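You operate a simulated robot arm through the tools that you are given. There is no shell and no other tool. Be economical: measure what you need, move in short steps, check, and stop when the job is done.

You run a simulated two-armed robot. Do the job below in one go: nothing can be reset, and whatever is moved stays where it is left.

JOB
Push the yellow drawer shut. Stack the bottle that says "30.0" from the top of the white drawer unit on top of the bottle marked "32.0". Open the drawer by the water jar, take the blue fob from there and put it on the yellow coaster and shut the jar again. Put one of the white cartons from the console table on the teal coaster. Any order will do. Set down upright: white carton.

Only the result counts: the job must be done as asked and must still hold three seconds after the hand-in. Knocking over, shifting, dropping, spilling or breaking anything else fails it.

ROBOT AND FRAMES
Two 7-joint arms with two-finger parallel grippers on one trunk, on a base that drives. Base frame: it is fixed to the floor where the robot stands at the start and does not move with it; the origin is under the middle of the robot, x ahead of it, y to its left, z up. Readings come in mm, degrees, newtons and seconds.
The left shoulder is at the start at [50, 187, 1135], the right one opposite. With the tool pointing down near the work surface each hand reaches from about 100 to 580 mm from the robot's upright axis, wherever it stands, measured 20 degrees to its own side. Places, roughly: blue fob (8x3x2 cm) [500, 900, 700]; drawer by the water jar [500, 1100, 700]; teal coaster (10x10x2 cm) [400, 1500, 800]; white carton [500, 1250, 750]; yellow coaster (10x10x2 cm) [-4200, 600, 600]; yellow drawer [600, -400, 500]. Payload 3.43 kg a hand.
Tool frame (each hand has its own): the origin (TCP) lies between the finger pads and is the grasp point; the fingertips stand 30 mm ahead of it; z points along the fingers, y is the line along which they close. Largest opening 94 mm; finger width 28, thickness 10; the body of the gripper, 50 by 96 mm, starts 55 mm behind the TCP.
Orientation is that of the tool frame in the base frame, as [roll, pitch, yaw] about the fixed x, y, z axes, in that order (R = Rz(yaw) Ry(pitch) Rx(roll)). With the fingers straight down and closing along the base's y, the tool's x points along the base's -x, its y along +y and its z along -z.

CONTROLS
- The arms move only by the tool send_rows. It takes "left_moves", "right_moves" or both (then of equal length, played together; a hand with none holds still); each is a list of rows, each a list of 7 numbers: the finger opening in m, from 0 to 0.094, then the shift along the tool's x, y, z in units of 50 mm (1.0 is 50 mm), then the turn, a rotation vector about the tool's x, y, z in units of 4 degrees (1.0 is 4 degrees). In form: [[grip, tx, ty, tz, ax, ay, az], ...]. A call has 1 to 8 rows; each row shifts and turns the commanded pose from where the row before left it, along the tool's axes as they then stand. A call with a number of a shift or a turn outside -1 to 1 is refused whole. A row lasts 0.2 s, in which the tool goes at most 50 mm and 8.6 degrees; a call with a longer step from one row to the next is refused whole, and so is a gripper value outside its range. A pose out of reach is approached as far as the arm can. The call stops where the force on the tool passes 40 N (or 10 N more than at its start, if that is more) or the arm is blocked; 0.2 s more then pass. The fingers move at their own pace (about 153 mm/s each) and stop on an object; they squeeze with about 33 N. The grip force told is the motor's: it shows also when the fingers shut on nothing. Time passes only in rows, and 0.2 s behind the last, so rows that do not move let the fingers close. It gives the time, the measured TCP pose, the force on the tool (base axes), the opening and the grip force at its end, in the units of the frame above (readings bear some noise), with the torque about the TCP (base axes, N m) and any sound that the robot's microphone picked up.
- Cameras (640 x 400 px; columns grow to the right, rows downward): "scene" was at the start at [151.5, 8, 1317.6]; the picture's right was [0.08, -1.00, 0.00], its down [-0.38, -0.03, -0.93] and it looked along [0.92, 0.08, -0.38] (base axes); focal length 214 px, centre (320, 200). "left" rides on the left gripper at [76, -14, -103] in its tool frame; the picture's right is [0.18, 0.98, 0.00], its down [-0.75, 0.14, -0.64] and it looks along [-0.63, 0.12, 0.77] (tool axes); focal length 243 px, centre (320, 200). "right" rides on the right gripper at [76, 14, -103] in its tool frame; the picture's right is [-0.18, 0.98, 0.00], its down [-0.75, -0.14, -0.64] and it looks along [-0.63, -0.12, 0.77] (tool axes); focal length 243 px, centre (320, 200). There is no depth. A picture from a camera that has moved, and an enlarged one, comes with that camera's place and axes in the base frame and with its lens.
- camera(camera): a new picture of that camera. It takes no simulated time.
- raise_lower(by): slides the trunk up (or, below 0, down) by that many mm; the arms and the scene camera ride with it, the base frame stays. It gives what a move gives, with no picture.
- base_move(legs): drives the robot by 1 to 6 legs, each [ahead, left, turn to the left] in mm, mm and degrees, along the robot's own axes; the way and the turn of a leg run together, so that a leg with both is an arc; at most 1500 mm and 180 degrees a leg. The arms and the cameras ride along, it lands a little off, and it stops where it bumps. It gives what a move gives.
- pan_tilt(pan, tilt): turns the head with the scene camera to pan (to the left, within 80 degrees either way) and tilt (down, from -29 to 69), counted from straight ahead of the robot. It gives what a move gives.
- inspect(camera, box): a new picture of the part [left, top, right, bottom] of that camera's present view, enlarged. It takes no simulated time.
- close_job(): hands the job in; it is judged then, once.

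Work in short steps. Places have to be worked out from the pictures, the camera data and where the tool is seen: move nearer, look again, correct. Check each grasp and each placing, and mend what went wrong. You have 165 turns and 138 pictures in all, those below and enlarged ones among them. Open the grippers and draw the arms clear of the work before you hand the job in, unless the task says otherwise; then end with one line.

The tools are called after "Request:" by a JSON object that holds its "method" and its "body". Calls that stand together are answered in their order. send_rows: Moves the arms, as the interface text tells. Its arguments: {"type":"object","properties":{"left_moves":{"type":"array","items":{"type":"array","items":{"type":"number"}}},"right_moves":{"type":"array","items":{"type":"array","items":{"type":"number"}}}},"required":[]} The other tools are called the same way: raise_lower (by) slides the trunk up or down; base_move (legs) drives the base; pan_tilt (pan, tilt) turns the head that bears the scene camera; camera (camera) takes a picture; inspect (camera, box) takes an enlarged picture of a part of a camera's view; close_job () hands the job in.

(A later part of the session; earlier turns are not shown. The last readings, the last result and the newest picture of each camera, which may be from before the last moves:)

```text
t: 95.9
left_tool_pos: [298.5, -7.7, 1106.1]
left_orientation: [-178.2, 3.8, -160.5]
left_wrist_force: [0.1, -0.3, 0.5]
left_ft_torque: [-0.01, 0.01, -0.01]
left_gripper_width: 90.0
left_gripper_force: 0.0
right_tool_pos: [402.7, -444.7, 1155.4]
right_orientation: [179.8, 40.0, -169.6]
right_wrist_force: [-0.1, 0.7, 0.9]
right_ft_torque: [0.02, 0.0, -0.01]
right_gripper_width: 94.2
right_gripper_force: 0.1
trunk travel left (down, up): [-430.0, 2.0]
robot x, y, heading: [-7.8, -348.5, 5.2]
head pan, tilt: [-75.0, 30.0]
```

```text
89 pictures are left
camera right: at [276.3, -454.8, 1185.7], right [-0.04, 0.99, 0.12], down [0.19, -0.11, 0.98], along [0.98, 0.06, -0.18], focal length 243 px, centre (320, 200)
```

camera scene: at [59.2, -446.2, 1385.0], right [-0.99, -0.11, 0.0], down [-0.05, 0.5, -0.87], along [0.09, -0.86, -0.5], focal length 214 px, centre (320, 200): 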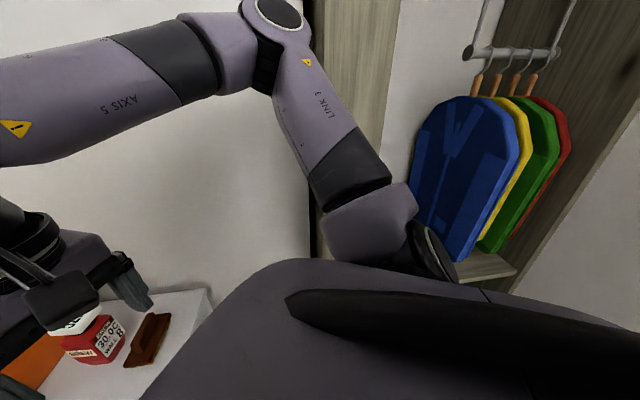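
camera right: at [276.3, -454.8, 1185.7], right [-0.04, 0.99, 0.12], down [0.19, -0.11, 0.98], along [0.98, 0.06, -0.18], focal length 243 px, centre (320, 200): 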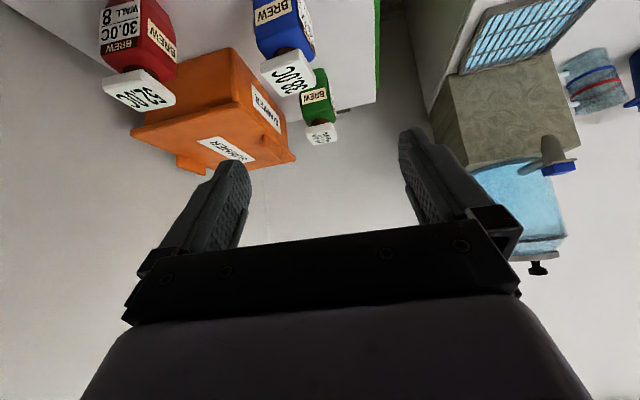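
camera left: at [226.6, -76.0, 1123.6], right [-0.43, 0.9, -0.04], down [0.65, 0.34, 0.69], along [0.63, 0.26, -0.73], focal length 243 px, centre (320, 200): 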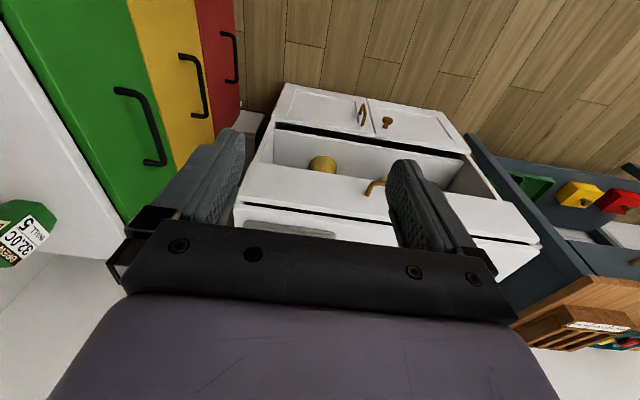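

Red lid ≈[534,-632]. Now I move sideways at height to line up, then partway down to the pre-grasp point.

Request:
{"method": "send_rows", "body": {"right_moves": [[0.094, 0.052, -0.812, -0.044, 0, 0, 0], [0.094, 0.052, -0.812, -0.044, 0, 0, 0], [0.094, 0.052, -0.812, -0.044, 0, 0, 0], [0.094, 0.052, -0.812, -0.044, 0, 0, 0], [0.094, 0.052, -0.812, -0.044, 0, 0, 0]]}}

Request:
{"method": "send_rows", "body": {"right_moves": [[0.094, 0.29, -0.045, 0.72, 0, 0, 0], [0.094, 0.29, -0.045, 0.72, 0, 0, 0], [0.094, 0.29, -0.045, 0.72, 0, 0, 0]]}}

Request:
{"method": "camera", "body": {"camera": "right"}}

Request:
{"method": "pan_tilt", "body": {"pan": -25, "tilt": 35}}

Request:
{"method": "camera", "body": {"camera": "scene"}}

```text
t: 97.3
left_tool_pos: [313.8, 23.3, 1090.9]
left_orientation: [-177.5, 2.2, -159.1]
left_wrist_force: [0.4, 0.6, -0.3]
left_ft_torque: [-0.01, 0.01, -0.01]
left_gripper_width: 90.0
left_gripper_force: 0.0
right_tool_pos: [450.8, -618.5, 1140.4]
right_orientation: [-176.3, 35.9, -165.8]
right_wrist_force: [-0.6, -0.7, 0.4]
right_ft_torque: [0.01, 0.04, -0.01]
right_gripper_width: 94.1
right_gripper_force: 0.1
trunk travel left (down, up): [-430.0, 2.0]
robot x, y, heading: [-4.5, -343.1, 6.4]
head pan, tilt: [-75.0, 30.0]
stopped in row 5 (right hand): the arm was blocked; the commanded pose is now the measured one
```

```text
t: 98.1
left_tool_pos: [295.8, -4.6, 1106.6]
left_orientation: [-178.2, 3.7, -160.0]
left_wrist_force: [-0.9, 0.2, -0.3]
left_ft_torque: [0.02, 0.02, 0.01]
left_gripper_width: 90.2
left_gripper_force: 0.0
right_tool_pos: [458.4, -651.1, 1036.8]
right_orientation: [-178.5, 38.6, -168.0]
right_wrist_force: [0.9, 0.0, 0.6]
right_ft_torque: [0.03, -0.03, 0.01]
right_gripper_width: 94.1
right_gripper_force: 0.1
trunk travel left (down, up): [-430.0, 2.0]
robot x, y, heading: [-6.9, -348.7, 5.8]
head pan, tilt: [-75.0, 30.0]
```

```text
88 pictures are left
camera right: at [334.1, -660.2, 1069.2], right [-0.05, 0.99, 0.09], down [0.21, -0.08, 0.97], along [0.98, 0.07, -0.2], focal length 243 px, centre (320, 200)
```

right: 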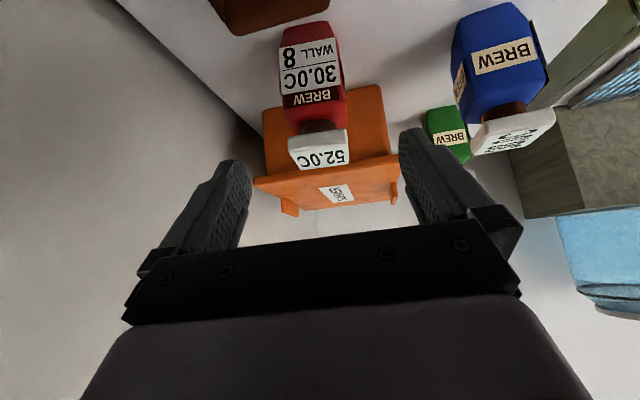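

```text
t: 99.3
left_tool_pos: [296.9, -2.5, 1106.3]
left_orientation: [-178.1, 3.7, -159.7]
left_wrist_force: [-0.5, 0.2, 0.7]
left_ft_torque: [0.02, -0.01, 0.0]
left_gripper_width: 89.9
left_gripper_force: 0.0
right_tool_pos: [460.6, -647.9, 1037.7]
right_orientation: [-178.3, 38.4, -167.6]
right_wrist_force: [-0.2, 1.0, 0.1]
right_ft_torque: [0.0, -0.03, 0.0]
right_gripper_width: 94.2
right_gripper_force: 0.1
trunk travel left (down, up): [-430.0, 2.0]
robot x, y, heading: [-5.9, -347.6, 5.9]
head pan, tilt: [-25.0, 35.0]
```

```text
87 pictures are left
camera scene: at [136.2, -368.5, 1377.2], right [-0.33, -0.94, 0.0], down [-0.54, 0.19, -0.82], along [0.77, -0.27, -0.57], focal length 214 px, centre (320, 200)
```

scene: 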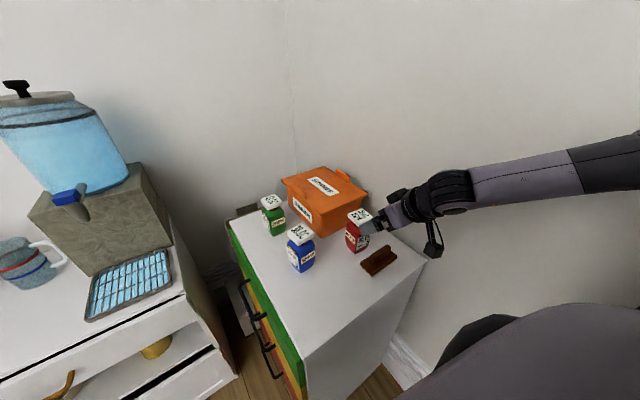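

Aligned: the lid sits centred between the fingers. I advance ~75 mm along the fingers and check.

Request:
{"method": "send_rows", "body": {"right_moves": [[0.094, -0.02, -0.02, 0.5, 0, 0, 0], [0.094, -0.02, -0.02, 0.5, 0, 0, 0], [0.094, -0.02, -0.02, 0.5, 0, 0, 0]]}}

Request:
{"method": "camera", "body": {"camera": "right"}}

```text
t: 100.1
left_tool_pos: [297.8, -2.8, 1106.4]
left_orientation: [-178.1, 3.8, -159.6]
left_wrist_force: [0.8, -0.1, 0.3]
left_ft_torque: [-0.02, -0.05, 0.01]
left_gripper_width: 89.9
left_gripper_force: 0.0
right_tool_pos: [510.2, -642.1, 979.2]
right_orientation: [-178.3, 38.4, -167.7]
right_wrist_force: [-0.5, -0.5, 0.4]
right_ft_torque: [0.01, -0.02, -0.03]
right_gripper_width: 94.1
right_gripper_force: 0.0
trunk travel left (down, up): [-430.0, 2.0]
robot x, y, heading: [-2.9, -345.0, 5.9]
head pan, tilt: [-25.0, 35.0]
```

```text
86 pictures are left
camera right: at [386.0, -652.0, 1012.8], right [-0.05, 0.99, 0.09], down [0.21, -0.08, 0.97], along [0.98, 0.07, -0.21], focal length 243 px, centre (320, 200)
```

right: 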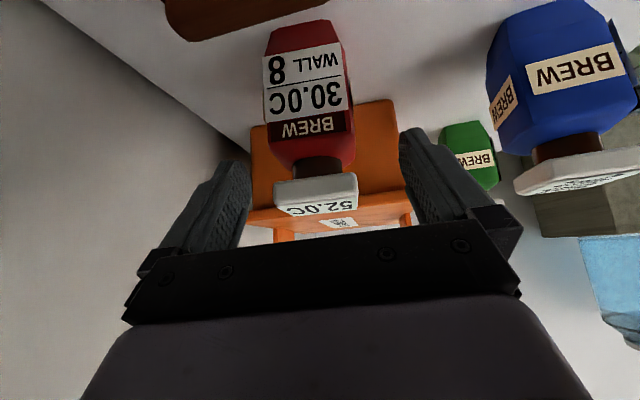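

The lid is centred between the fingers. I advance 34 mm more and close.

Request:
{"method": "send_rows", "body": {"right_moves": [[0.094, -0.02, 0, 0.34, 0, 0, 0], [0.094, 0, 0, 0.34, 0, 0, 0], [0.0, 0, 0, 0, 0, 0, 0], [0.0, 0, 0, 0, 0, 0, 0], [0.0, 0, 0, 0, 0, 0, 0]]}}

Request:
{"method": "camera", "body": {"camera": "right"}}

```text
t: 101.3
left_tool_pos: [297.1, -2.0, 1104.9]
left_orientation: [-178.3, 3.7, -159.8]
left_wrist_force: [-0.5, -0.6, -0.7]
left_ft_torque: [-0.02, 0.02, 0.01]
left_gripper_width: 90.0
left_gripper_force: 0.0
right_tool_pos: [531.8, -637.6, 953.3]
right_orientation: [-178.2, 38.4, -167.7]
right_wrist_force: [1.2, -0.7, 0.2]
right_ft_torque: [0.07, -0.16, -0.05]
right_gripper_width: 58.1
right_gripper_force: 33.5
trunk travel left (down, up): [-430.0, 2.0]
robot x, y, heading: [-4.2, -343.7, 6.0]
head pan, tilt: [-25.0, 35.0]
```

```text
85 pictures are left
camera right: at [407.4, -648.6, 986.8], right [-0.05, 0.99, 0.09], down [0.21, -0.08, 0.97], along [0.98, 0.07, -0.21], focal length 243 px, centre (320, 200)
```

right: 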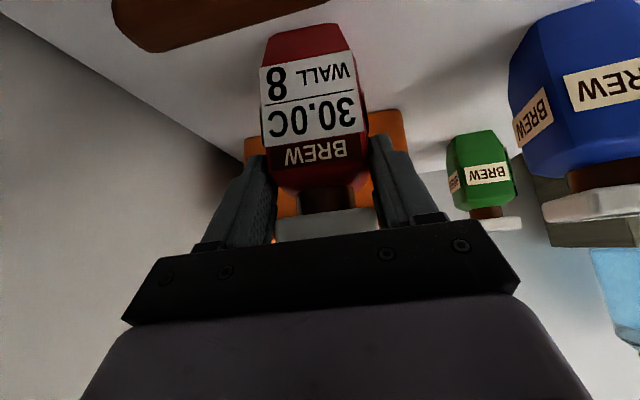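

Gripped at 58 mm. I lift straight up 170 mm and check.

Request:
{"method": "send_rows", "body": {"right_moves": [[0.0, -0.31, 0, -0.392, 0, 0, 0], [0.0, -0.62, 0, -0.784, 0, 0, 0], [0.0, -0.62, 0, -0.784, 0, 0, 0], [0.0, -0.62, 0, -0.784, 0, 0, 0]]}}

Request:
{"method": "camera", "body": {"camera": "right"}}

Request:
{"method": "camera", "body": {"camera": "scene"}}

```text
t: 102.3
left_tool_pos: [297.1, -2.1, 1106.1]
left_orientation: [-178.1, 3.8, -159.8]
left_wrist_force: [0.0, -0.5, -0.5]
left_ft_torque: [0.03, 0.02, 0.02]
left_gripper_width: 89.7
left_gripper_force: 0.1
right_tool_pos: [528.8, -635.5, 1128.9]
right_orientation: [-178.3, 38.4, -167.6]
right_wrist_force: [-0.3, -0.6, -2.6]
right_ft_torque: [-0.04, 0.09, 0.0]
right_gripper_width: 58.1
right_gripper_force: 32.8
trunk travel left (down, up): [-430.0, 2.0]
robot x, y, heading: [-2.9, -345.9, 5.8]
head pan, tilt: [-25.0, 35.0]
```

```text
84 pictures are left
camera right: at [404.5, -645.0, 1162.0], right [-0.05, 0.99, 0.09], down [0.21, -0.08, 0.97], along [0.98, 0.07, -0.21], focal length 243 px, centre (320, 200)
```

right: 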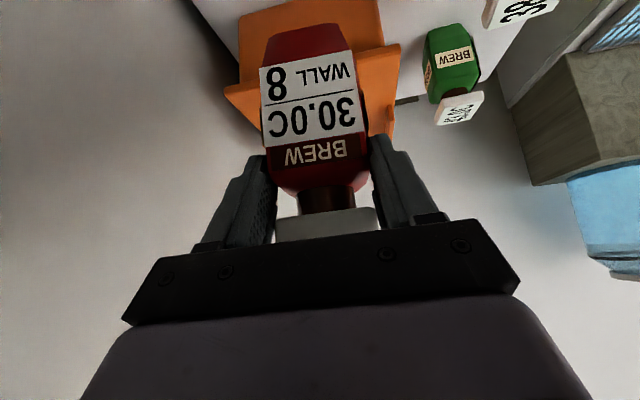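

```text
83 pictures are left
camera scene: at [136.0, -369.1, 1377.2], right [-0.33, -0.94, 0.0], down [-0.54, 0.19, -0.82], along [0.77, -0.27, -0.57], focal length 214 px, centre (320, 200)
```

scene: 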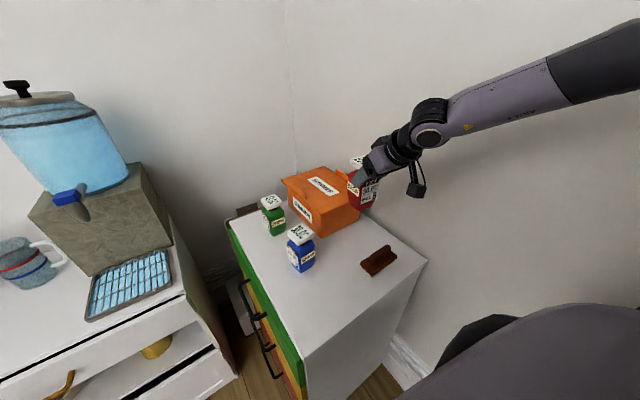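

Held firmly. Green is at ≈[690,-412]. I go left over the blue bottle with ~80 mm clearance, then forward, avoiding the orange box.

Request:
{"method": "send_rows", "body": {"right_moves": [[0.0, -0.224, 0.868, 0.024, 0, 0, 0], [0.0, -0.224, 0.868, 0.024, 0, 0, 0], [0.0, -0.224, 0.868, 0.024, 0, 0, 0], [0.0, -0.224, 0.868, 0.024, 0, 0, 0], [0.0, -0.224, 0.868, 0.024, 0, 0, 0]]}}

Request:
{"method": "camera", "body": {"camera": "right"}}

```text
t: 103.5
left_tool_pos: [297.8, -2.0, 1106.0]
left_orientation: [-178.1, 3.7, -159.6]
left_wrist_force: [0.9, -0.4, -0.2]
left_ft_torque: [-0.06, -0.01, -0.03]
left_gripper_width: 90.2
left_gripper_force: 0.0
right_tool_pos: [532.7, -419.6, 1153.0]
right_orientation: [-178.4, 38.4, -167.9]
right_wrist_force: [-0.3, 0.5, -3.4]
right_ft_torque: [-0.02, 0.05, -0.05]
right_gripper_width: 58.0
right_gripper_force: 33.3
right hand out of reach, approached as far as the arm can: row 5
trunk travel left (down, up): [-430.0, 2.0]
robot x, y, heading: [-4.3, -345.4, 6.0]
head pan, tilt: [-25.0, 35.0]
```

```text
82 pictures are left
camera right: at [408.7, -429.0, 1186.5], right [-0.05, 0.99, 0.09], down [0.21, -0.08, 0.97], along [0.98, 0.07, -0.21], focal length 243 px, centre (320, 200)
```

right: 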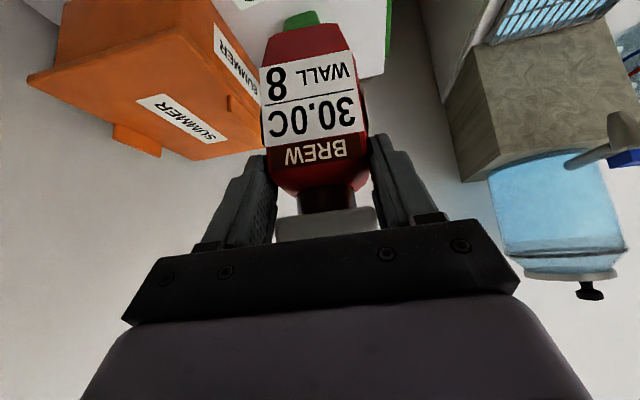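

The arm is at its cross-body limit, so I'll carry the bottle to a spot in front of the unit: pull the left hand in, turn right 21°, then drive diagonally to about (200,0).

Request:
{"method": "send_rows", "body": {"left_moves": [[0.09, 0.9, 0, -0.3, 0, 0, 0], [0.09, 0.9, 0, -0.3, 0, 0, 0]]}}

Request:
{"method": "base_move", "body": {"legs": [[0, 0, -21], [108, 386, 0]]}}

Request:
{"method": "camera", "body": {"camera": "right"}}

Request:
{"method": "pan_tilt", "body": {"pan": -15, "tilt": 35}}

Request:
{"method": "camera", "body": {"camera": "scene"}}

```text
t: 104.1
left_tool_pos: [214.2, -33.1, 1132.3]
left_orientation: [-178.2, 3.8, -159.7]
left_wrist_force: [0.8, 0.1, -0.4]
left_ft_torque: [-0.04, -0.01, -0.03]
left_gripper_width: 90.0
left_gripper_force: 0.1
left hand out of reach, approached as far as the arm can: row 2
right_tool_pos: [530.8, -418.3, 1153.9]
right_orientation: [-178.5, 38.6, -167.7]
right_wrist_force: [-1.0, -0.2, -3.1]
right_ft_torque: [-0.01, 0.06, -0.04]
right_gripper_width: 58.3
right_gripper_force: 33.3
trunk travel left (down, up): [-430.0, 2.0]
robot x, y, heading: [-4.1, -347.7, 6.0]
head pan, tilt: [-25.0, 35.0]
```

```text
t: 106.1
left_tool_pos: [316.8, -123.0, 1132.2]
left_orientation: [-178.1, 3.7, 178.8]
left_wrist_force: [-0.7, 0.0, -0.6]
left_ft_torque: [0.0, -0.02, 0.01]
left_gripper_width: 89.9
left_gripper_force: 0.1
right_tool_pos: [471.6, -599.9, 1153.1]
right_orientation: [-178.4, 38.2, 170.8]
right_wrist_force: [-0.3, -0.4, -2.7]
right_ft_torque: [0.0, 0.04, 0.03]
right_gripper_width: 58.1
right_gripper_force: 33.0
trunk travel left (down, up): [-430.0, 2.0]
robot x, y, heading: [-3.4, -339.3, -15.4]
head pan, tilt: [-25.0, 35.0]
stopped in leg 2: the robot was blocked; the commanded pose is now the measured one
```

```text
81 pictures are left
camera right: at [351.4, -563.5, 1186.3], right [0.32, 0.94, 0.09], down [0.17, -0.15, 0.97], along [0.93, -0.29, -0.21], focal length 243 px, centre (320, 200)
```

right: 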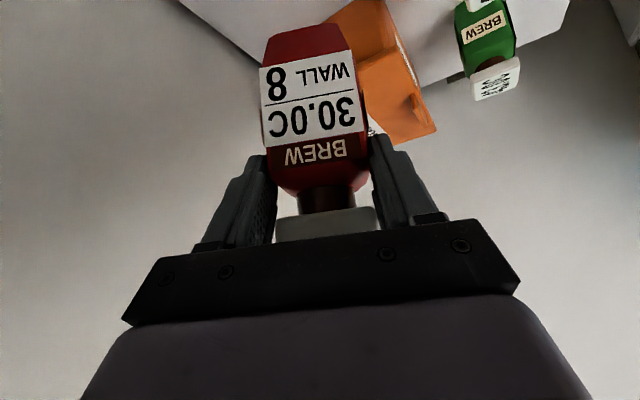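

```text
t: 106.8
left_tool_pos: [317.1, -125.8, 1131.9]
left_orientation: [-178.2, 3.7, 178.8]
left_wrist_force: [0.4, -0.1, 0.4]
left_ft_torque: [0.02, 0.03, 0.01]
left_gripper_width: 89.9
left_gripper_force: 0.0
right_tool_pos: [470.4, -601.2, 1152.5]
right_orientation: [-178.5, 38.4, 170.9]
right_wrist_force: [-0.4, -0.3, -3.4]
right_ft_torque: [0.02, 0.08, 0.0]
right_gripper_width: 58.0
right_gripper_force: 33.1
trunk travel left (down, up): [-430.0, 2.0]
robot x, y, heading: [-6.0, -337.0, -15.4]
head pan, tilt: [-15.0, 35.0]
```

```text
80 pictures are left
camera scene: at [130.3, -395.8, 1377.2], right [-0.51, -0.86, 0.0], down [-0.49, 0.29, -0.82], along [0.71, -0.42, -0.57], focal length 214 px, centre (320, 200)
```

scene: 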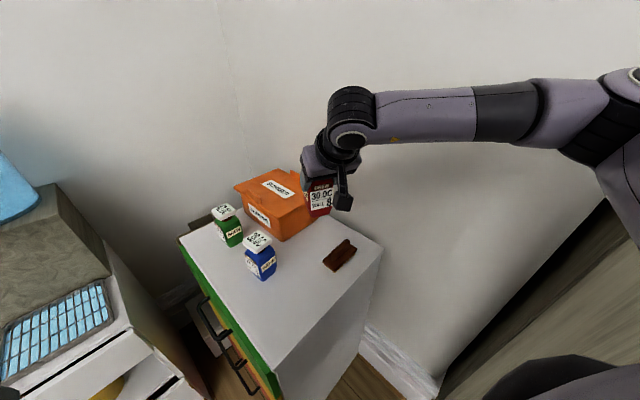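

The base front reaches ~300 mm ahead and touched the unit's side lightly. I back off, go left, then ahead to about (190,20).

Request:
{"method": "base_move", "body": {"legs": [[-60, 0, 0], [0, 395, 0], [150, 0, 0]]}}

Request:
{"method": "camera", "body": {"camera": "right"}}

Request:
{"method": "camera", "body": {"camera": "scene"}}

```text
t: 110.8
left_tool_pos: [511.9, 235.5, 1132.2]
left_orientation: [-178.2, 3.7, 178.9]
left_wrist_force: [0.1, -0.2, -0.5]
left_ft_torque: [-0.04, 0.0, 0.0]
left_gripper_width: 90.2
left_gripper_force: 0.1
right_tool_pos: [665.9, -240.5, 1153.6]
right_orientation: [-178.5, 38.3, 170.9]
right_wrist_force: [0.1, -0.4, -3.5]
right_ft_torque: [0.01, 0.06, -0.03]
right_gripper_width: 57.8
right_gripper_force: 33.3
trunk travel left (down, up): [-430.0, 2.0]
robot x, y, heading: [191.2, 21.8, -15.5]
head pan, tilt: [-15.0, 35.0]
```

```text
79 pictures are left
camera right: at [546.7, -204.1, 1186.4], right [0.31, 0.94, 0.09], down [0.17, -0.15, 0.97], along [0.93, -0.29, -0.21], focal length 243 px, centre (320, 200)
```

right: 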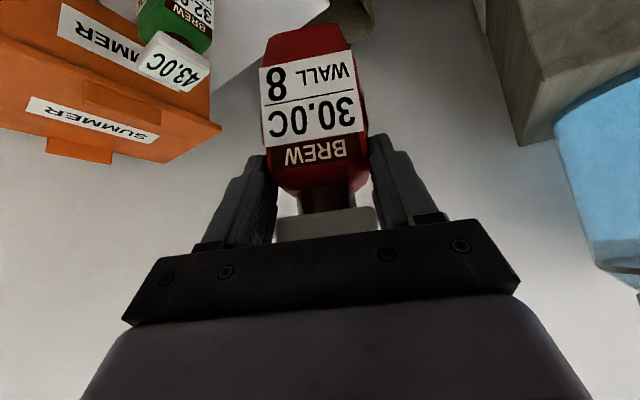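

```text
78 pictures are left
camera scene: at [325.3, -36.2, 1377.1], right [-0.51, -0.86, 0.0], down [-0.5, 0.29, -0.82], along [0.71, -0.42, -0.57], focal length 214 px, centre (320, 200)
```

scene: 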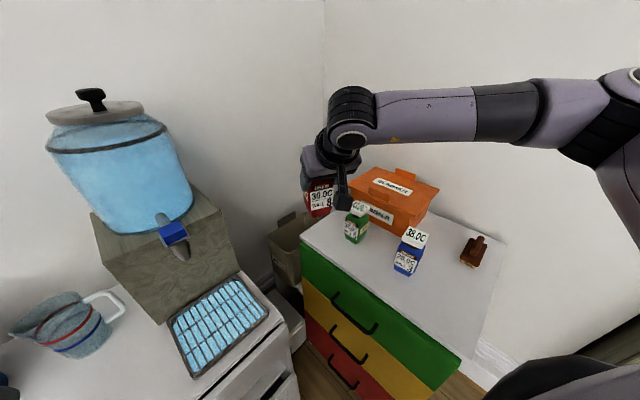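

Good view. I zoom both cameras on the green lid for an exact position and rotation.

Request:
{"method": "inspect", "body": {"camera": "right", "box": [110, 0, 250, 100]}}

Request:
{"method": "inspect", "body": {"camera": "scene", "box": [290, 160, 440, 280]}}

```text
4.00 times, centred on (180, 50) of right
camera zoom: at [546.7, -204.1, 1186.4], right [0.31, 0.94, 0.09], down [0.17, -0.15, 0.97], along [0.93, -0.29, -0.21], focal length 970 px, centre (880, 800)
```

zoom: 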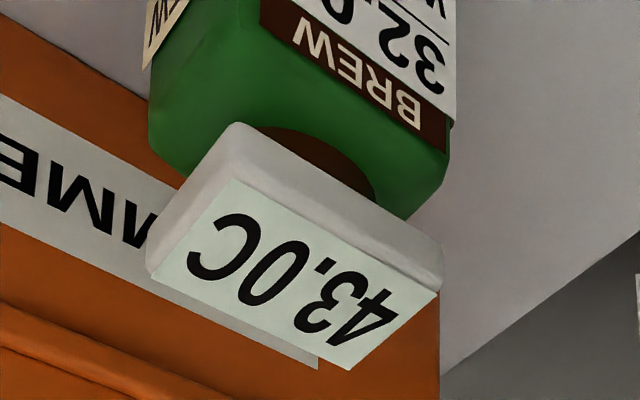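

```text
3.33 times, centred on (365, 220) of scene
camera zoom: at [325.3, -36.2, 1377.1], right [-0.51, -0.86, 0.0], down [-0.5, 0.29, -0.82], along [0.71, -0.42, -0.57], focal length 715 px, centre (170, 133)
```

zoom: 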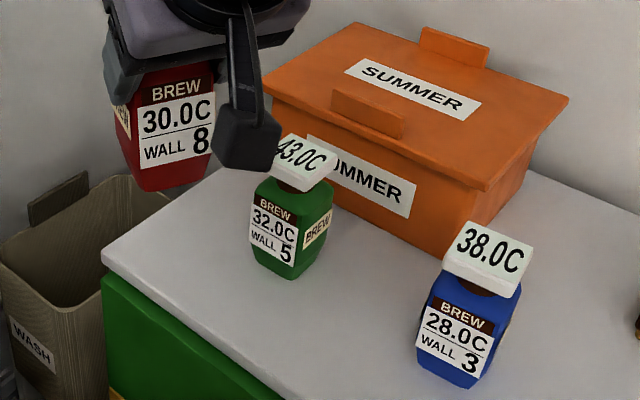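

Green lid: centre ≈[711,-400,990], ~48 mm square. I move the held bottle over it, keeping about 45 mm of height for now.

Request:
{"method": "send_rows", "body": {"right_moves": [[0.0, -0.172, -0.748, 0.328, 0, 0, 0], [0.0, -0.172, -0.748, 0.328, 0, 0, 0], [0.0, -0.172, -0.748, 0.328, 0, 0, 0], [0.0, -0.172, -0.748, 0.328, 0, 0, 0]]}}

Request:
{"method": "inspect", "body": {"camera": "scene", "box": [290, 120, 440, 280]}}

Request:
{"method": "camera", "body": {"camera": "right"}}

```text
t: 111.8
left_tool_pos: [511.5, 234.2, 1131.3]
left_orientation: [-178.2, 3.7, 179.0]
left_wrist_force: [-0.2, -0.7, 0.3]
left_ft_torque: [0.0, -0.03, 0.05]
left_gripper_width: 89.6
left_gripper_force: 0.0
right_tool_pos: [705.8, -402.0, 1126.0]
right_orientation: [-178.6, 38.4, 170.9]
right_wrist_force: [-0.1, -0.7, -3.4]
right_ft_torque: [-0.02, 0.05, 0.0]
right_gripper_width: 57.8
right_gripper_force: 32.7
trunk travel left (down, up): [-430.0, 2.0]
robot x, y, heading: [187.9, 23.5, -15.7]
head pan, tilt: [-15.0, 35.0]
```

```text
2.50 times, centred on (365, 200) of scene
camera zoom: at [324.7, -36.8, 1377.1], right [-0.51, -0.86, 0.0], down [-0.49, 0.29, -0.82], along [0.71, -0.42, -0.57], focal length 536 px, centre (208, 200)
```

zoom: 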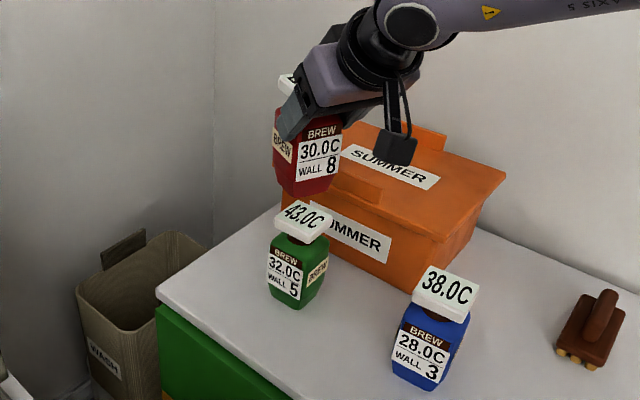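

```text
74 pictures are left
camera right: at [587.2, -365.6, 1158.7], right [0.31, 0.94, 0.09], down [0.17, -0.15, 0.97], along [0.93, -0.29, -0.21], focal length 243 px, centre (320, 200)
```

right: 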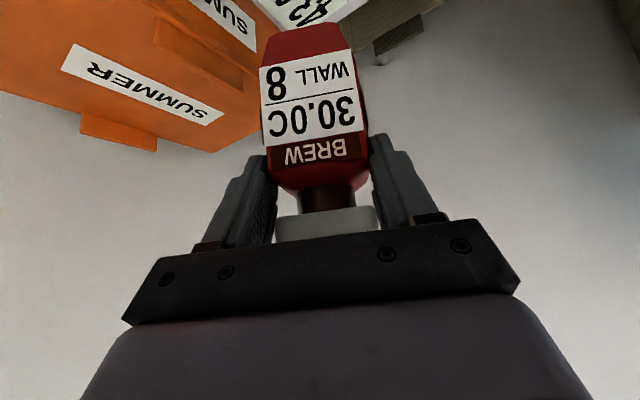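

The bottle is right above the green lid in both views. I lower 38 mm with a 2 mm correction and look again.

Request:
{"method": "send_rows", "body": {"right_moves": [[0.0, 0.14, 0.05, 0.21, 0, 0, 0], [0.0, 0.165, 0, 0.205, 0, 0, 0], [0.0, 0.165, 0, 0.205, 0, 0, 0]]}}

Request:
{"method": "inspect", "body": {"camera": "scene", "box": [310, 150, 390, 250]}}

```text
t: 112.7
left_tool_pos: [510.5, 234.5, 1131.6]
left_orientation: [-178.3, 3.6, 178.9]
left_wrist_force: [0.2, -0.6, 0.4]
left_ft_torque: [0.03, 0.0, 0.0]
left_gripper_width: 90.0
left_gripper_force: 0.1
right_tool_pos: [706.8, -398.8, 1085.9]
right_orientation: [-178.5, 38.3, 170.8]
right_wrist_force: [-0.9, -0.9, -3.4]
right_ft_torque: [0.0, 0.04, 0.01]
right_gripper_width: 58.1
right_gripper_force: 33.6
trunk travel left (down, up): [-430.0, 2.0]
robot x, y, heading: [193.2, 26.5, -15.5]
head pan, tilt: [-15.0, 35.0]
```

```text
4.00 times, centred on (350, 200) of scene
camera zoom: at [324.6, -36.2, 1377.2], right [-0.51, -0.86, 0.0], down [-0.49, 0.29, -0.82], along [0.71, -0.42, -0.57], focal length 858 px, centre (200, 200)
```

zoom: 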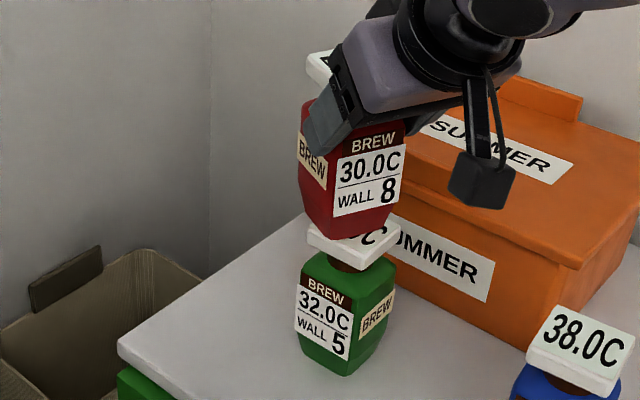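

Almost touching. One tighter zoom to check centring.

Request:
{"method": "inspect", "body": {"camera": "scene", "box": [330, 190, 380, 225]}}

Request:
{"method": "inspect", "body": {"camera": "right", "box": [230, 0, 400, 110]}}

```text
11.43 times, centred on (355, 208) of scene
camera zoom: at [324.6, -36.2, 1377.2], right [-0.51, -0.86, 0.0], down [-0.49, 0.29, -0.82], along [0.71, -0.42, -0.57], focal length 2451 px, centre (-80, 114)
```

zoom: 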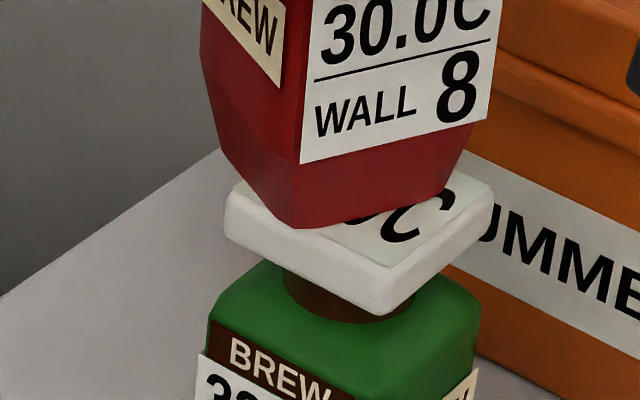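

```text
3.64 times, centred on (315, 55) of right
camera zoom: at [587.6, -362.6, 1120.3], right [0.32, 0.94, 0.09], down [0.17, -0.15, 0.97], along [0.93, -0.29, -0.21], focal length 882 px, centre (338, 727)
```

zoom: 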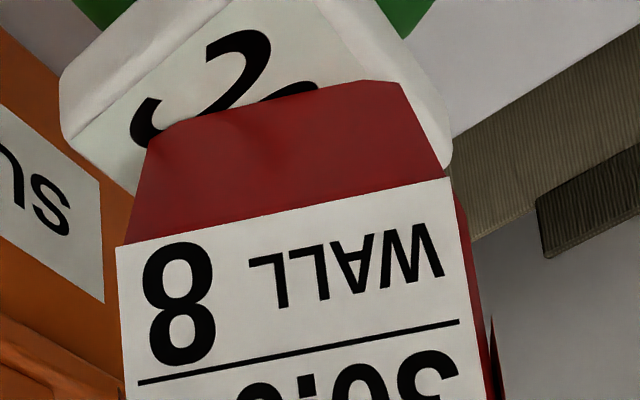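

Both views put the red base within a few mm of the lid centre. I nudge (+2,-3) and lower 8 mm, watching the force.

Request:
{"method": "send_rows", "body": {"right_moves": [[0.0, -0.038, -0.053, 0.03, 0, 0, 0], [0.0, 0.05, 0, 0.063, 0, 0, 0], [0.0, 0.05, 0, 0.063, 0, 0, 0]]}}

Request:
{"method": "inspect", "body": {"camera": "scene", "box": [330, 190, 380, 225]}}

```text
t: 113.5
left_tool_pos: [509.8, 235.8, 1132.7]
left_orientation: [-178.1, 3.9, 178.9]
left_wrist_force: [-0.3, -0.4, -0.5]
left_ft_torque: [0.03, -0.01, 0.03]
left_gripper_width: 90.0
left_gripper_force: 0.0
right_tool_pos: [708.9, -399.8, 1086.2]
right_orientation: [-178.5, 39.1, 170.7]
right_wrist_force: [-4.0, -0.8, 19.9]
right_ft_torque: [0.36, 0.32, 0.02]
right_gripper_width: 58.0
right_gripper_force: 32.3
trunk travel left (down, up): [-430.0, 2.0]
robot x, y, heading: [188.3, 24.5, -15.6]
head pan, tilt: [-15.0, 35.0]
```

```text
11.43 times, centred on (355, 208) of scene
camera zoom: at [321.8, -34.6, 1378.0], right [-0.51, -0.86, 0.0], down [-0.49, 0.29, -0.82], along [0.71, -0.42, -0.57], focal length 2451 px, centre (-80, 114)
```

zoom: 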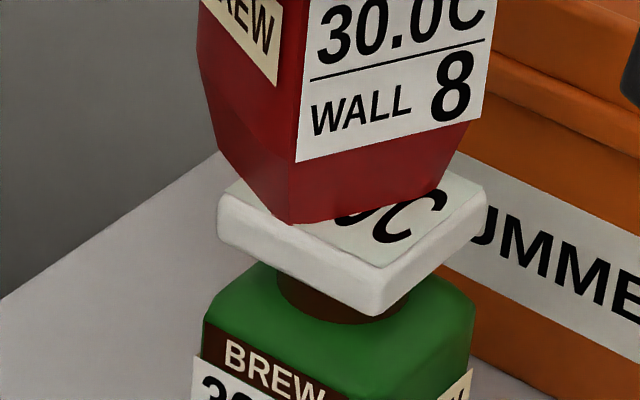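

It is already touching (upward force ~23 N), so the contact height is TCP z≈1086, and with that height the base sits ~7 mm too far forward. I lift, shift back 7 mm and set it down again gently.

Request:
{"method": "send_rows", "body": {"right_moves": [[0.0, -0.17, 0, -0.215, 0, 0, 0], [0.0, 0, 0, 0, 0, 0, 0], [0.0, 0.108, -0.022, -0.086, 0, 0, 0], [0.0, 0, 0, 0, 0, 0, 0]]}}

Request:
{"method": "inspect", "body": {"camera": "scene", "box": [330, 190, 380, 225]}}

```text
t: 114.5
left_tool_pos: [511.1, 235.8, 1133.0]
left_orientation: [-178.2, 3.7, 178.9]
left_wrist_force: [-0.4, -0.1, -0.2]
left_ft_torque: [0.02, -0.03, -0.02]
left_gripper_width: 90.2
left_gripper_force: 0.0
right_tool_pos: [700.4, -400.0, 1093.5]
right_orientation: [-178.4, 38.4, 170.8]
right_wrist_force: [0.2, -0.1, -3.4]
right_ft_torque: [-0.01, 0.06, 0.02]
right_gripper_width: 58.2
right_gripper_force: 32.9
trunk travel left (down, up): [-430.0, 2.0]
robot x, y, heading: [189.7, 26.5, -15.3]
head pan, tilt: [-15.0, 35.0]
```

```text
11.43 times, centred on (355, 208) of scene
camera zoom: at [324.5, -36.1, 1377.1], right [-0.51, -0.86, 0.0], down [-0.49, 0.29, -0.82], along [0.71, -0.42, -0.57], focal length 2451 px, centre (-80, 114)
```

zoom: 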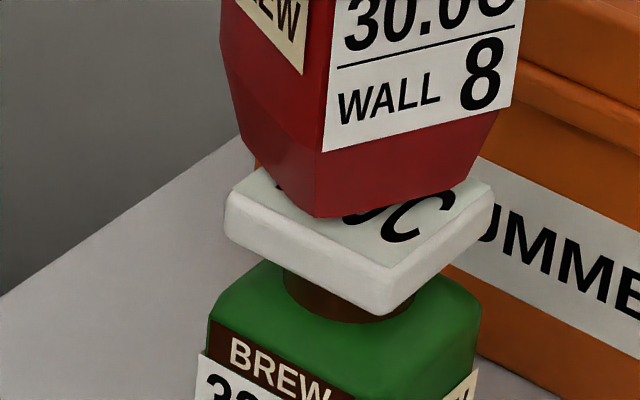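

Now the base centre is within ~3 mm of the lid centre. I lower 8 mm to light contact.

Request:
{"method": "send_rows", "body": {"right_moves": [[0.0, 0.05, 0, 0.068, 0, 0, 0], [0.0, 0.05, 0, 0.063, 0, 0, 0], [0.0, 0.0, 0, 0, 0, 0, 0]]}}

Request:
{"method": "inspect", "body": {"camera": "scene", "box": [320, 140, 400, 250]}}

```text
t: 115.2
left_tool_pos: [510.8, 234.5, 1131.9]
left_orientation: [-178.2, 3.7, 178.9]
left_wrist_force: [0.3, 0.0, -0.9]
left_ft_torque: [0.02, 0.0, 0.01]
left_gripper_width: 89.8
left_gripper_force: 0.0
right_tool_pos: [700.4, -402.3, 1086.3]
right_orientation: [-178.6, 38.5, 170.9]
right_wrist_force: [0.0, -1.3, 0.7]
right_ft_torque: [-0.02, -0.07, -0.01]
right_gripper_width: 58.0
right_gripper_force: 33.1
trunk travel left (down, up): [-430.0, 2.0]
robot x, y, heading: [192.1, 22.2, -15.6]
head pan, tilt: [-15.0, 35.0]
```

```text
3.64 times, centred on (360, 195) of scene
camera zoom: at [324.0, -35.9, 1377.3], right [-0.51, -0.86, 0.0], down [-0.49, 0.29, -0.82], along [0.71, -0.42, -0.57], focal length 780 px, centre (174, 218)
```

zoom: 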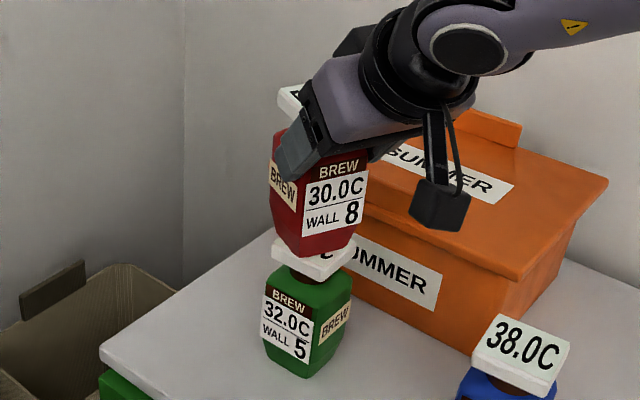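

Light contact: the weight now rests on the green lid. I open the fingers and back off along the approach axis.

Request:
{"method": "send_rows", "body": {"right_moves": [[0.062, 0, 0, 0, 0, 0, 0], [0.075, 0, 0, 0, 0, 0, 0], [0.09, 0, 0, 0, 0, 0, 0], [0.092, 0, 0, -0.3, 0, 0, 0], [0.092, 0, 0, -0.6, 0, 0, 0], [0.092, 0, 0, -0.9, 0, 0, 0], [0.092, 0, 0, -0.9, 0, 0, 0]]}}

Request:
{"method": "inspect", "body": {"camera": "scene", "box": [320, 120, 420, 250]}}

```text
t: 116.8
left_tool_pos: [509.8, 235.6, 1132.4]
left_orientation: [-178.2, 3.8, 178.9]
left_wrist_force: [0.0, 0.1, -0.5]
left_ft_torque: [-0.04, -0.02, 0.0]
left_gripper_width: 90.1
left_gripper_force: 0.1
right_tool_pos: [618.3, -384.6, 1192.5]
right_orientation: [-178.5, 38.4, 170.8]
right_wrist_force: [-0.3, -0.2, -0.1]
right_ft_torque: [-0.02, -0.02, 0.02]
right_gripper_width: 92.2
right_gripper_force: 0.1
trunk travel left (down, up): [-430.0, 2.0]
robot x, y, heading: [189.5, 27.4, -15.7]
head pan, tilt: [-15.0, 35.0]
```

```text
3.08 times, centred on (370, 185) of scene
camera zoom: at [323.3, -35.6, 1377.3], right [-0.51, -0.86, 0.0], down [-0.49, 0.29, -0.82], along [0.71, -0.42, -0.57], focal length 660 px, centre (166, 246)
```

zoom: 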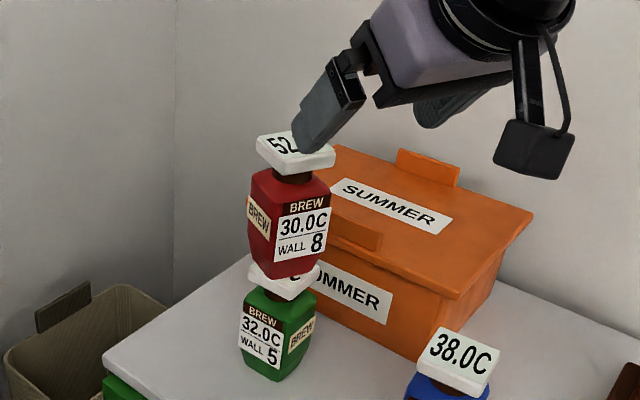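

The stack stands. I retract the right hand further, level it, and back away from the unit.

Request:
{"method": "send_rows", "body": {"right_moves": [[0.09, 0, 0, -0.9, 0, 0, 0], [0.09, 0, 0, -0.9, 0, 1, 0], [0.09, 0.3, 0, -0.6, 0, 1, 0], [0.09, 0, 0, 0, 0, 1, 0], [0.09, 0, 0, 0, 0, 1, 0], [0.09, 0, 0, 0, 0, 1, 0], [0.09, 0, 0, 0, 0, 1, 0], [0.09, 0, 0, 0, 0, 1, 0]]}}

Request:
{"method": "base_move", "body": {"legs": [[-350, 0, 0], [0, 0, 16], [0, 400, 0]]}}

Request:
{"method": "pan_tilt", "body": {"pan": 35, "tilt": 25}}

Request:
{"method": "camera", "body": {"camera": "scene"}}

```text
t: 118.7
left_tool_pos: [511.5, 235.2, 1132.8]
left_orientation: [-178.2, 3.7, 178.9]
left_wrist_force: [0.6, -0.1, 0.0]
left_ft_torque: [0.0, -0.01, -0.06]
left_gripper_width: 89.9
left_gripper_force: 0.2
right_tool_pos: [536.5, -367.6, 1278.8]
right_orientation: [-178.8, 10.2, 170.3]
right_wrist_force: [-0.4, 0.3, -0.3]
right_ft_torque: [-0.03, 0.05, -0.01]
right_gripper_width: 90.1
right_gripper_force: 0.1
trunk travel left (down, up): [-430.0, 2.0]
robot x, y, heading: [189.7, 22.6, -15.5]
head pan, tilt: [-15.0, 35.0]
```

```text
t: 124.0
left_tool_pos: [100.1, 806.7, 1131.4]
left_orientation: [-178.1, 3.7, -165.4]
left_wrist_force: [-0.2, 0.0, -0.9]
left_ft_torque: [-0.06, 0.02, -0.01]
left_gripper_width: 90.1
left_gripper_force: 0.1
right_tool_pos: [287.4, 233.2, 1280.1]
right_orientation: [-178.8, 10.4, -174.0]
right_wrist_force: [-0.7, -0.3, 0.7]
right_ft_torque: [-0.03, 0.04, -0.02]
right_gripper_width: 90.2
right_gripper_force: 0.0
trunk travel left (down, up): [-430.0, 2.0]
robot x, y, heading: [-148.5, 517.0, 0.1]
head pan, tilt: [-15.0, 35.0]
```

```text
t: 125.1
left_tool_pos: [100.4, 806.5, 1132.8]
left_orientation: [-178.3, 3.7, -165.3]
left_wrist_force: [-0.4, 0.2, -0.3]
left_ft_torque: [-0.01, 0.0, -0.01]
left_gripper_width: 90.1
left_gripper_force: 0.0
right_tool_pos: [287.2, 233.6, 1277.5]
right_orientation: [-178.8, 10.4, -174.2]
right_wrist_force: [0.7, -0.3, -1.3]
right_ft_torque: [0.03, -0.01, -0.01]
right_gripper_width: 89.8
right_gripper_force: 0.0
trunk travel left (down, up): [-430.0, 2.0]
robot x, y, heading: [-151.4, 514.6, 0.2]
head pan, tilt: [35.0, 25.0]
```

```text
66 pictures are left
camera scene: at [-16.0, 570.6, 1393.0], right [0.58, -0.82, 0.0], down [-0.35, -0.24, -0.91], along [0.74, 0.52, -0.42], focal length 214 px, centre (320, 200)
```

scene: 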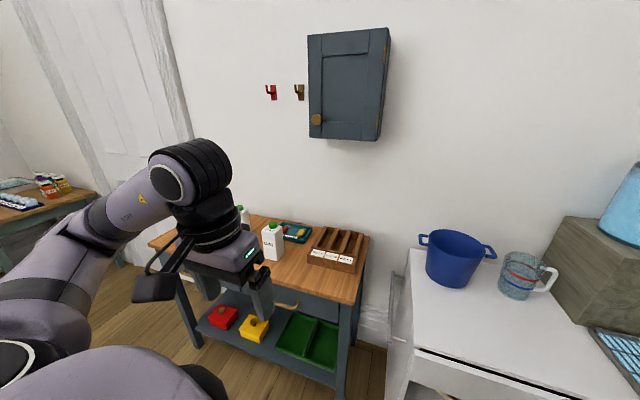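

Stack done. The console drawer handle is at ≈[395,1030,650], matching the rough place given for the drawer (the cabinet's own drawer is far off it). I drive to face the console for a look.

Request:
{"method": "base_move", "body": {"legs": [[0, 400, 17]]}}

Request:
{"method": "pan_tilt", "body": {"pan": 0, "tilt": 40}}

Request:
{"method": "camera", "body": {"camera": "scene"}}

```text
t: 127.6
left_tool_pos: [-56.0, 1263.0, 1132.4]
left_orientation: [-178.1, 3.7, -148.6]
left_wrist_force: [0.3, -0.5, -0.2]
left_ft_torque: [-0.02, 0.01, 0.01]
left_gripper_width: 89.9
left_gripper_force: 0.1
right_tool_pos: [291.1, 767.8, 1278.0]
right_orientation: [-178.8, 10.4, -157.3]
right_wrist_force: [-0.7, 0.0, -0.2]
right_ft_torque: [-0.01, -0.04, -0.01]
right_gripper_width: 89.9
right_gripper_force: 0.0
trunk travel left (down, up): [-430.0, 2.0]
robot x, y, heading: [-211.5, 911.6, 17.1]
head pan, tilt: [35.0, 25.0]
```

```text
t: 128.6
left_tool_pos: [-54.7, 1261.2, 1131.7]
left_orientation: [-178.3, 3.8, -148.5]
left_wrist_force: [0.9, -0.4, -0.1]
left_ft_torque: [-0.01, -0.04, 0.02]
left_gripper_width: 90.2
left_gripper_force: 0.2
right_tool_pos: [290.2, 767.1, 1278.7]
right_orientation: [-178.8, 10.4, -157.4]
right_wrist_force: [0.3, 0.3, 0.8]
right_ft_torque: [0.02, -0.02, 0.01]
right_gripper_width: 89.9
right_gripper_force: 0.1
trunk travel left (down, up): [-430.0, 2.0]
robot x, y, heading: [-210.7, 914.3, 17.4]
head pan, tilt: [0.0, 40.0]
```

```text
65 pictures are left
camera scene: at [-72.4, 953.9, 1369.7], right [0.29, -0.96, 0.0], down [-0.61, -0.19, -0.77], along [0.73, 0.23, -0.64], focal length 214 px, centre (320, 200)
```

scene: 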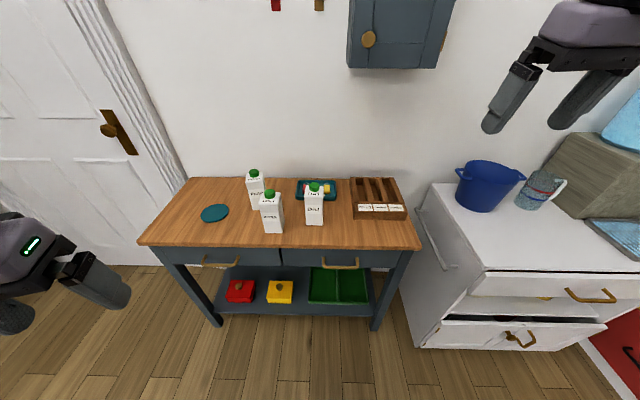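

The console has two drawers; the right one is by the water-jar cabinet. The teal coaster lies left on its top at ≈[421,1570], and the nearest carton stands at ≈[394,1293]. I move up to work with the left arm.

Request:
{"method": "base_move", "body": {"legs": [[200, 160, 0]]}}

Request:
{"method": "pan_tilt", "body": {"pan": 20, "tilt": 40}}

Request:
{"method": "camera", "body": {"camera": "scene"}}

```text
t: 130.5
left_tool_pos: [90.9, 1474.1, 1132.5]
left_orientation: [-178.1, 3.8, -148.6]
left_wrist_force: [0.4, -0.9, 0.7]
left_ft_torque: [0.02, 0.02, 0.01]
left_gripper_width: 90.0
left_gripper_force: 0.0
right_tool_pos: [436.4, 978.4, 1279.0]
right_orientation: [-178.7, 10.5, -157.4]
right_wrist_force: [-0.2, 0.9, 0.3]
right_ft_torque: [-0.02, -0.02, 0.03]
right_gripper_width: 89.9
right_gripper_force: 0.1
trunk travel left (down, up): [-430.0, 2.0]
robot x, y, heading: [-60.6, 1121.5, 16.9]
head pan, tilt: [0.0, 40.0]
```

```text
t: 131.3
left_tool_pos: [91.6, 1473.2, 1132.0]
left_orientation: [-178.2, 3.7, -148.7]
left_wrist_force: [0.6, -0.4, 0.1]
left_ft_torque: [-0.01, -0.03, 0.0]
left_gripper_width: 90.4
left_gripper_force: 0.0
right_tool_pos: [436.0, 978.2, 1278.3]
right_orientation: [-178.8, 10.4, -157.4]
right_wrist_force: [-0.8, 0.5, 0.2]
right_ft_torque: [0.0, -0.01, 0.0]
right_gripper_width: 90.2
right_gripper_force: 0.0
trunk travel left (down, up): [-430.0, 2.0]
robot x, y, heading: [-63.2, 1122.4, 17.1]
head pan, tilt: [20.0, 40.0]
```

```text
64 pictures are left
camera scene: at [59.7, 1191.7, 1369.7], right [0.6, -0.8, 0.0], down [-0.51, -0.39, -0.77], along [0.61, 0.46, -0.64], focal length 214 px, centre (320, 200)
```

scene: 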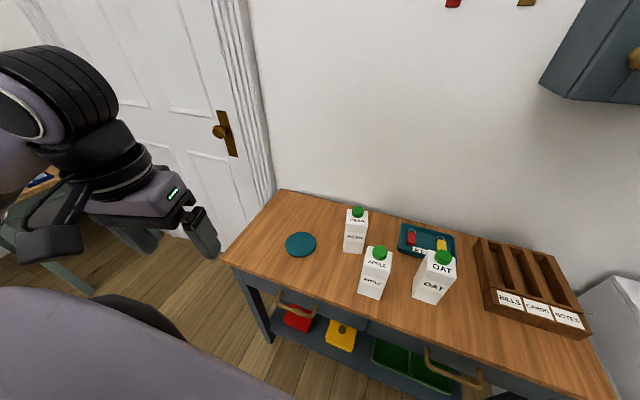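

The console top works out at z≈850; carton "APPLE" base ≈[322,1240], coaster ≈[351,1482]. I bring the left hand over in front of the carton, tilting it forward, and look through its camera.

Request:
{"method": "send_rows", "body": {"left_moves": [[0.094, 0.185, -0.88, 0, 0, 0, 0], [0.094, 0.185, -0.88, 0, 0, 0, 0], [0.094, 0.185, -0.88, 0, 0, 0, 0], [0.094, 0.185, -0.88, 0, 0, 0, 0], [0.094, 0, 0, 0, 0, -1, 0.6], [0.094, 0, 0, 0, 0, -1, 0.6], [0.094, 0, 0, 0, 0, -1, 0.6], [0.094, 0, 0, 0, 0, -1, 0.6]]}}

Request:
{"method": "send_rows", "body": {"left_moves": [[0.094, 0, 0, 0, 0, -1, 0], [0.094, 0, 0, 0, 0, -1, 0], [0.094, 0, 0, 0, 0, -1, 0], [0.094, 0, 0, 0, 0, -1, 0], [0.094, 0, 0, 0, 0, -1, 0], [0.094, 0, 0, 0, 0, -1, 0], [0.094, 0, 0, 0, 0, -1, 0]]}}

Request:
{"method": "camera", "body": {"camera": "left"}}

```text
t: 132.7
left_tool_pos: [154.6, 1303.1, 1138.6]
left_orientation: [-178.2, 10.8, -151.0]
left_wrist_force: [1.0, 0.6, -1.6]
left_ft_torque: [0.04, 0.07, 0.04]
left_gripper_width: 94.0
left_gripper_force: 0.0
right_tool_pos: [436.4, 977.2, 1277.8]
right_orientation: [-178.9, 10.5, -157.4]
right_wrist_force: [-0.2, 0.3, -0.3]
right_ft_torque: [-0.02, -0.02, 0.0]
right_gripper_width: 90.1
right_gripper_force: 0.0
trunk travel left (down, up): [-430.0, 2.0]
robot x, y, heading: [-62.9, 1126.1, 17.1]
head pan, tilt: [20.0, 40.0]
stopped in row 6 (left hand): the force on the tool passed its limit (the readings are from after the stop); the commanded pose is now the measured one
```

```text
t: 133.1
left_tool_pos: [157.8, 1305.2, 1140.9]
left_orientation: [-177.8, 13.4, -149.9]
left_wrist_force: [1.0, 0.5, -0.1]
left_ft_torque: [0.01, 0.04, 0.03]
left_gripper_width: 93.9
left_gripper_force: 0.0
right_tool_pos: [437.2, 977.5, 1278.5]
right_orientation: [-178.8, 10.4, -157.4]
right_wrist_force: [-0.2, 0.2, 0.4]
right_ft_torque: [0.02, 0.0, 0.02]
right_gripper_width: 90.1
right_gripper_force: 0.1
trunk travel left (down, up): [-430.0, 2.0]
robot x, y, heading: [-63.5, 1124.3, 17.0]
head pan, tilt: [20.0, 40.0]
stopped in row 1 (left hand): the force on the tool passed its limit (the readings are from after the stop); the commanded pose is now the measured one
```

```text
63 pictures are left
camera left: at [78.9, 1247.5, 1222.7], right [-0.64, 0.77, -0.08], down [0.42, 0.44, 0.79], along [0.64, 0.47, -0.6], focal length 243 px, centre (320, 200)
```

left: 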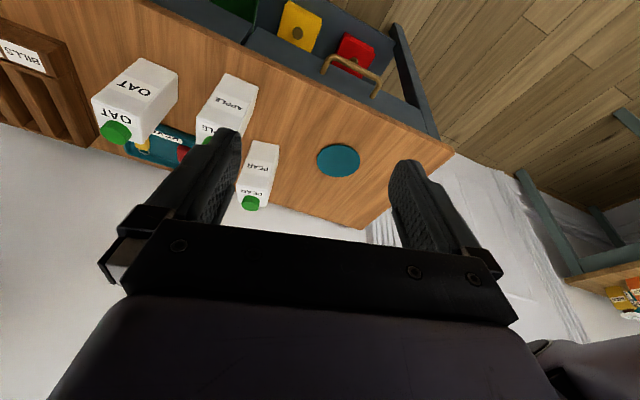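

The tilting hand touched the robot's own head mount, so I move it 90 mm forward first and then tilt.

Request:
{"method": "send_rows", "body": {"left_moves": [[0.094, -0.86, -0.28, 0.2, 0, 0, 0], [0.094, -0.86, -0.28, 0.2, 0, 0, 0], [0.094, 0, 0, 0, 0, -1, 0.5], [0.094, 0, 0, 0, 0, -1, 0.5], [0.094, 0, 0, 0, 0, -1, 0.5], [0.094, 0, 0, 0, 0, -1, 0.5], [0.094, 0, 0, 0, 0, -1, 0.5], [0.094, 0, 0, 0, 0, -1, 0.5]]}}

Request:
{"method": "camera", "body": {"camera": "left"}}

```text
t: 134.9
left_tool_pos: [248.4, 1325.4, 1140.4]
left_orientation: [176.1, 37.3, -163.6]
left_wrist_force: [-0.1, 0.2, 0.2]
left_ft_torque: [0.01, -0.01, 0.02]
left_gripper_width: 94.2
left_gripper_force: 0.1
right_tool_pos: [436.5, 978.2, 1279.7]
right_orientation: [-178.7, 10.3, -157.4]
right_wrist_force: [-1.0, -0.5, -0.4]
right_ft_torque: [-0.02, -0.02, -0.01]
right_gripper_width: 90.1
right_gripper_force: 0.0
trunk travel left (down, up): [-430.0, 2.0]
robot x, y, heading: [-69.9, 1119.6, 16.9]
head pan, tilt: [20.0, 40.0]
```

```text
62 pictures are left
camera left: at [137.9, 1270.3, 1175.6], right [-0.46, 0.89, -0.06], down [0.17, 0.15, 0.97], along [0.87, 0.43, -0.22], focal length 243 px, centre (320, 200)
```

left: 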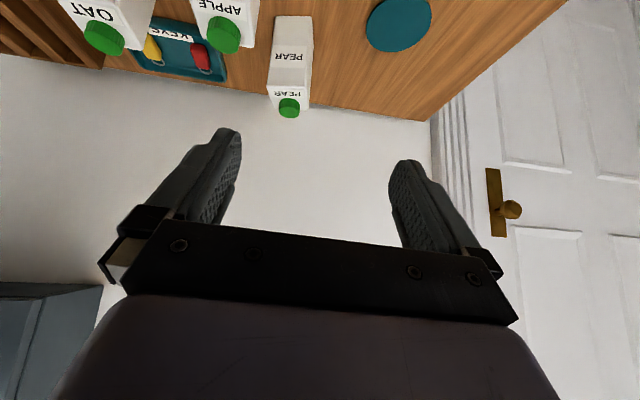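

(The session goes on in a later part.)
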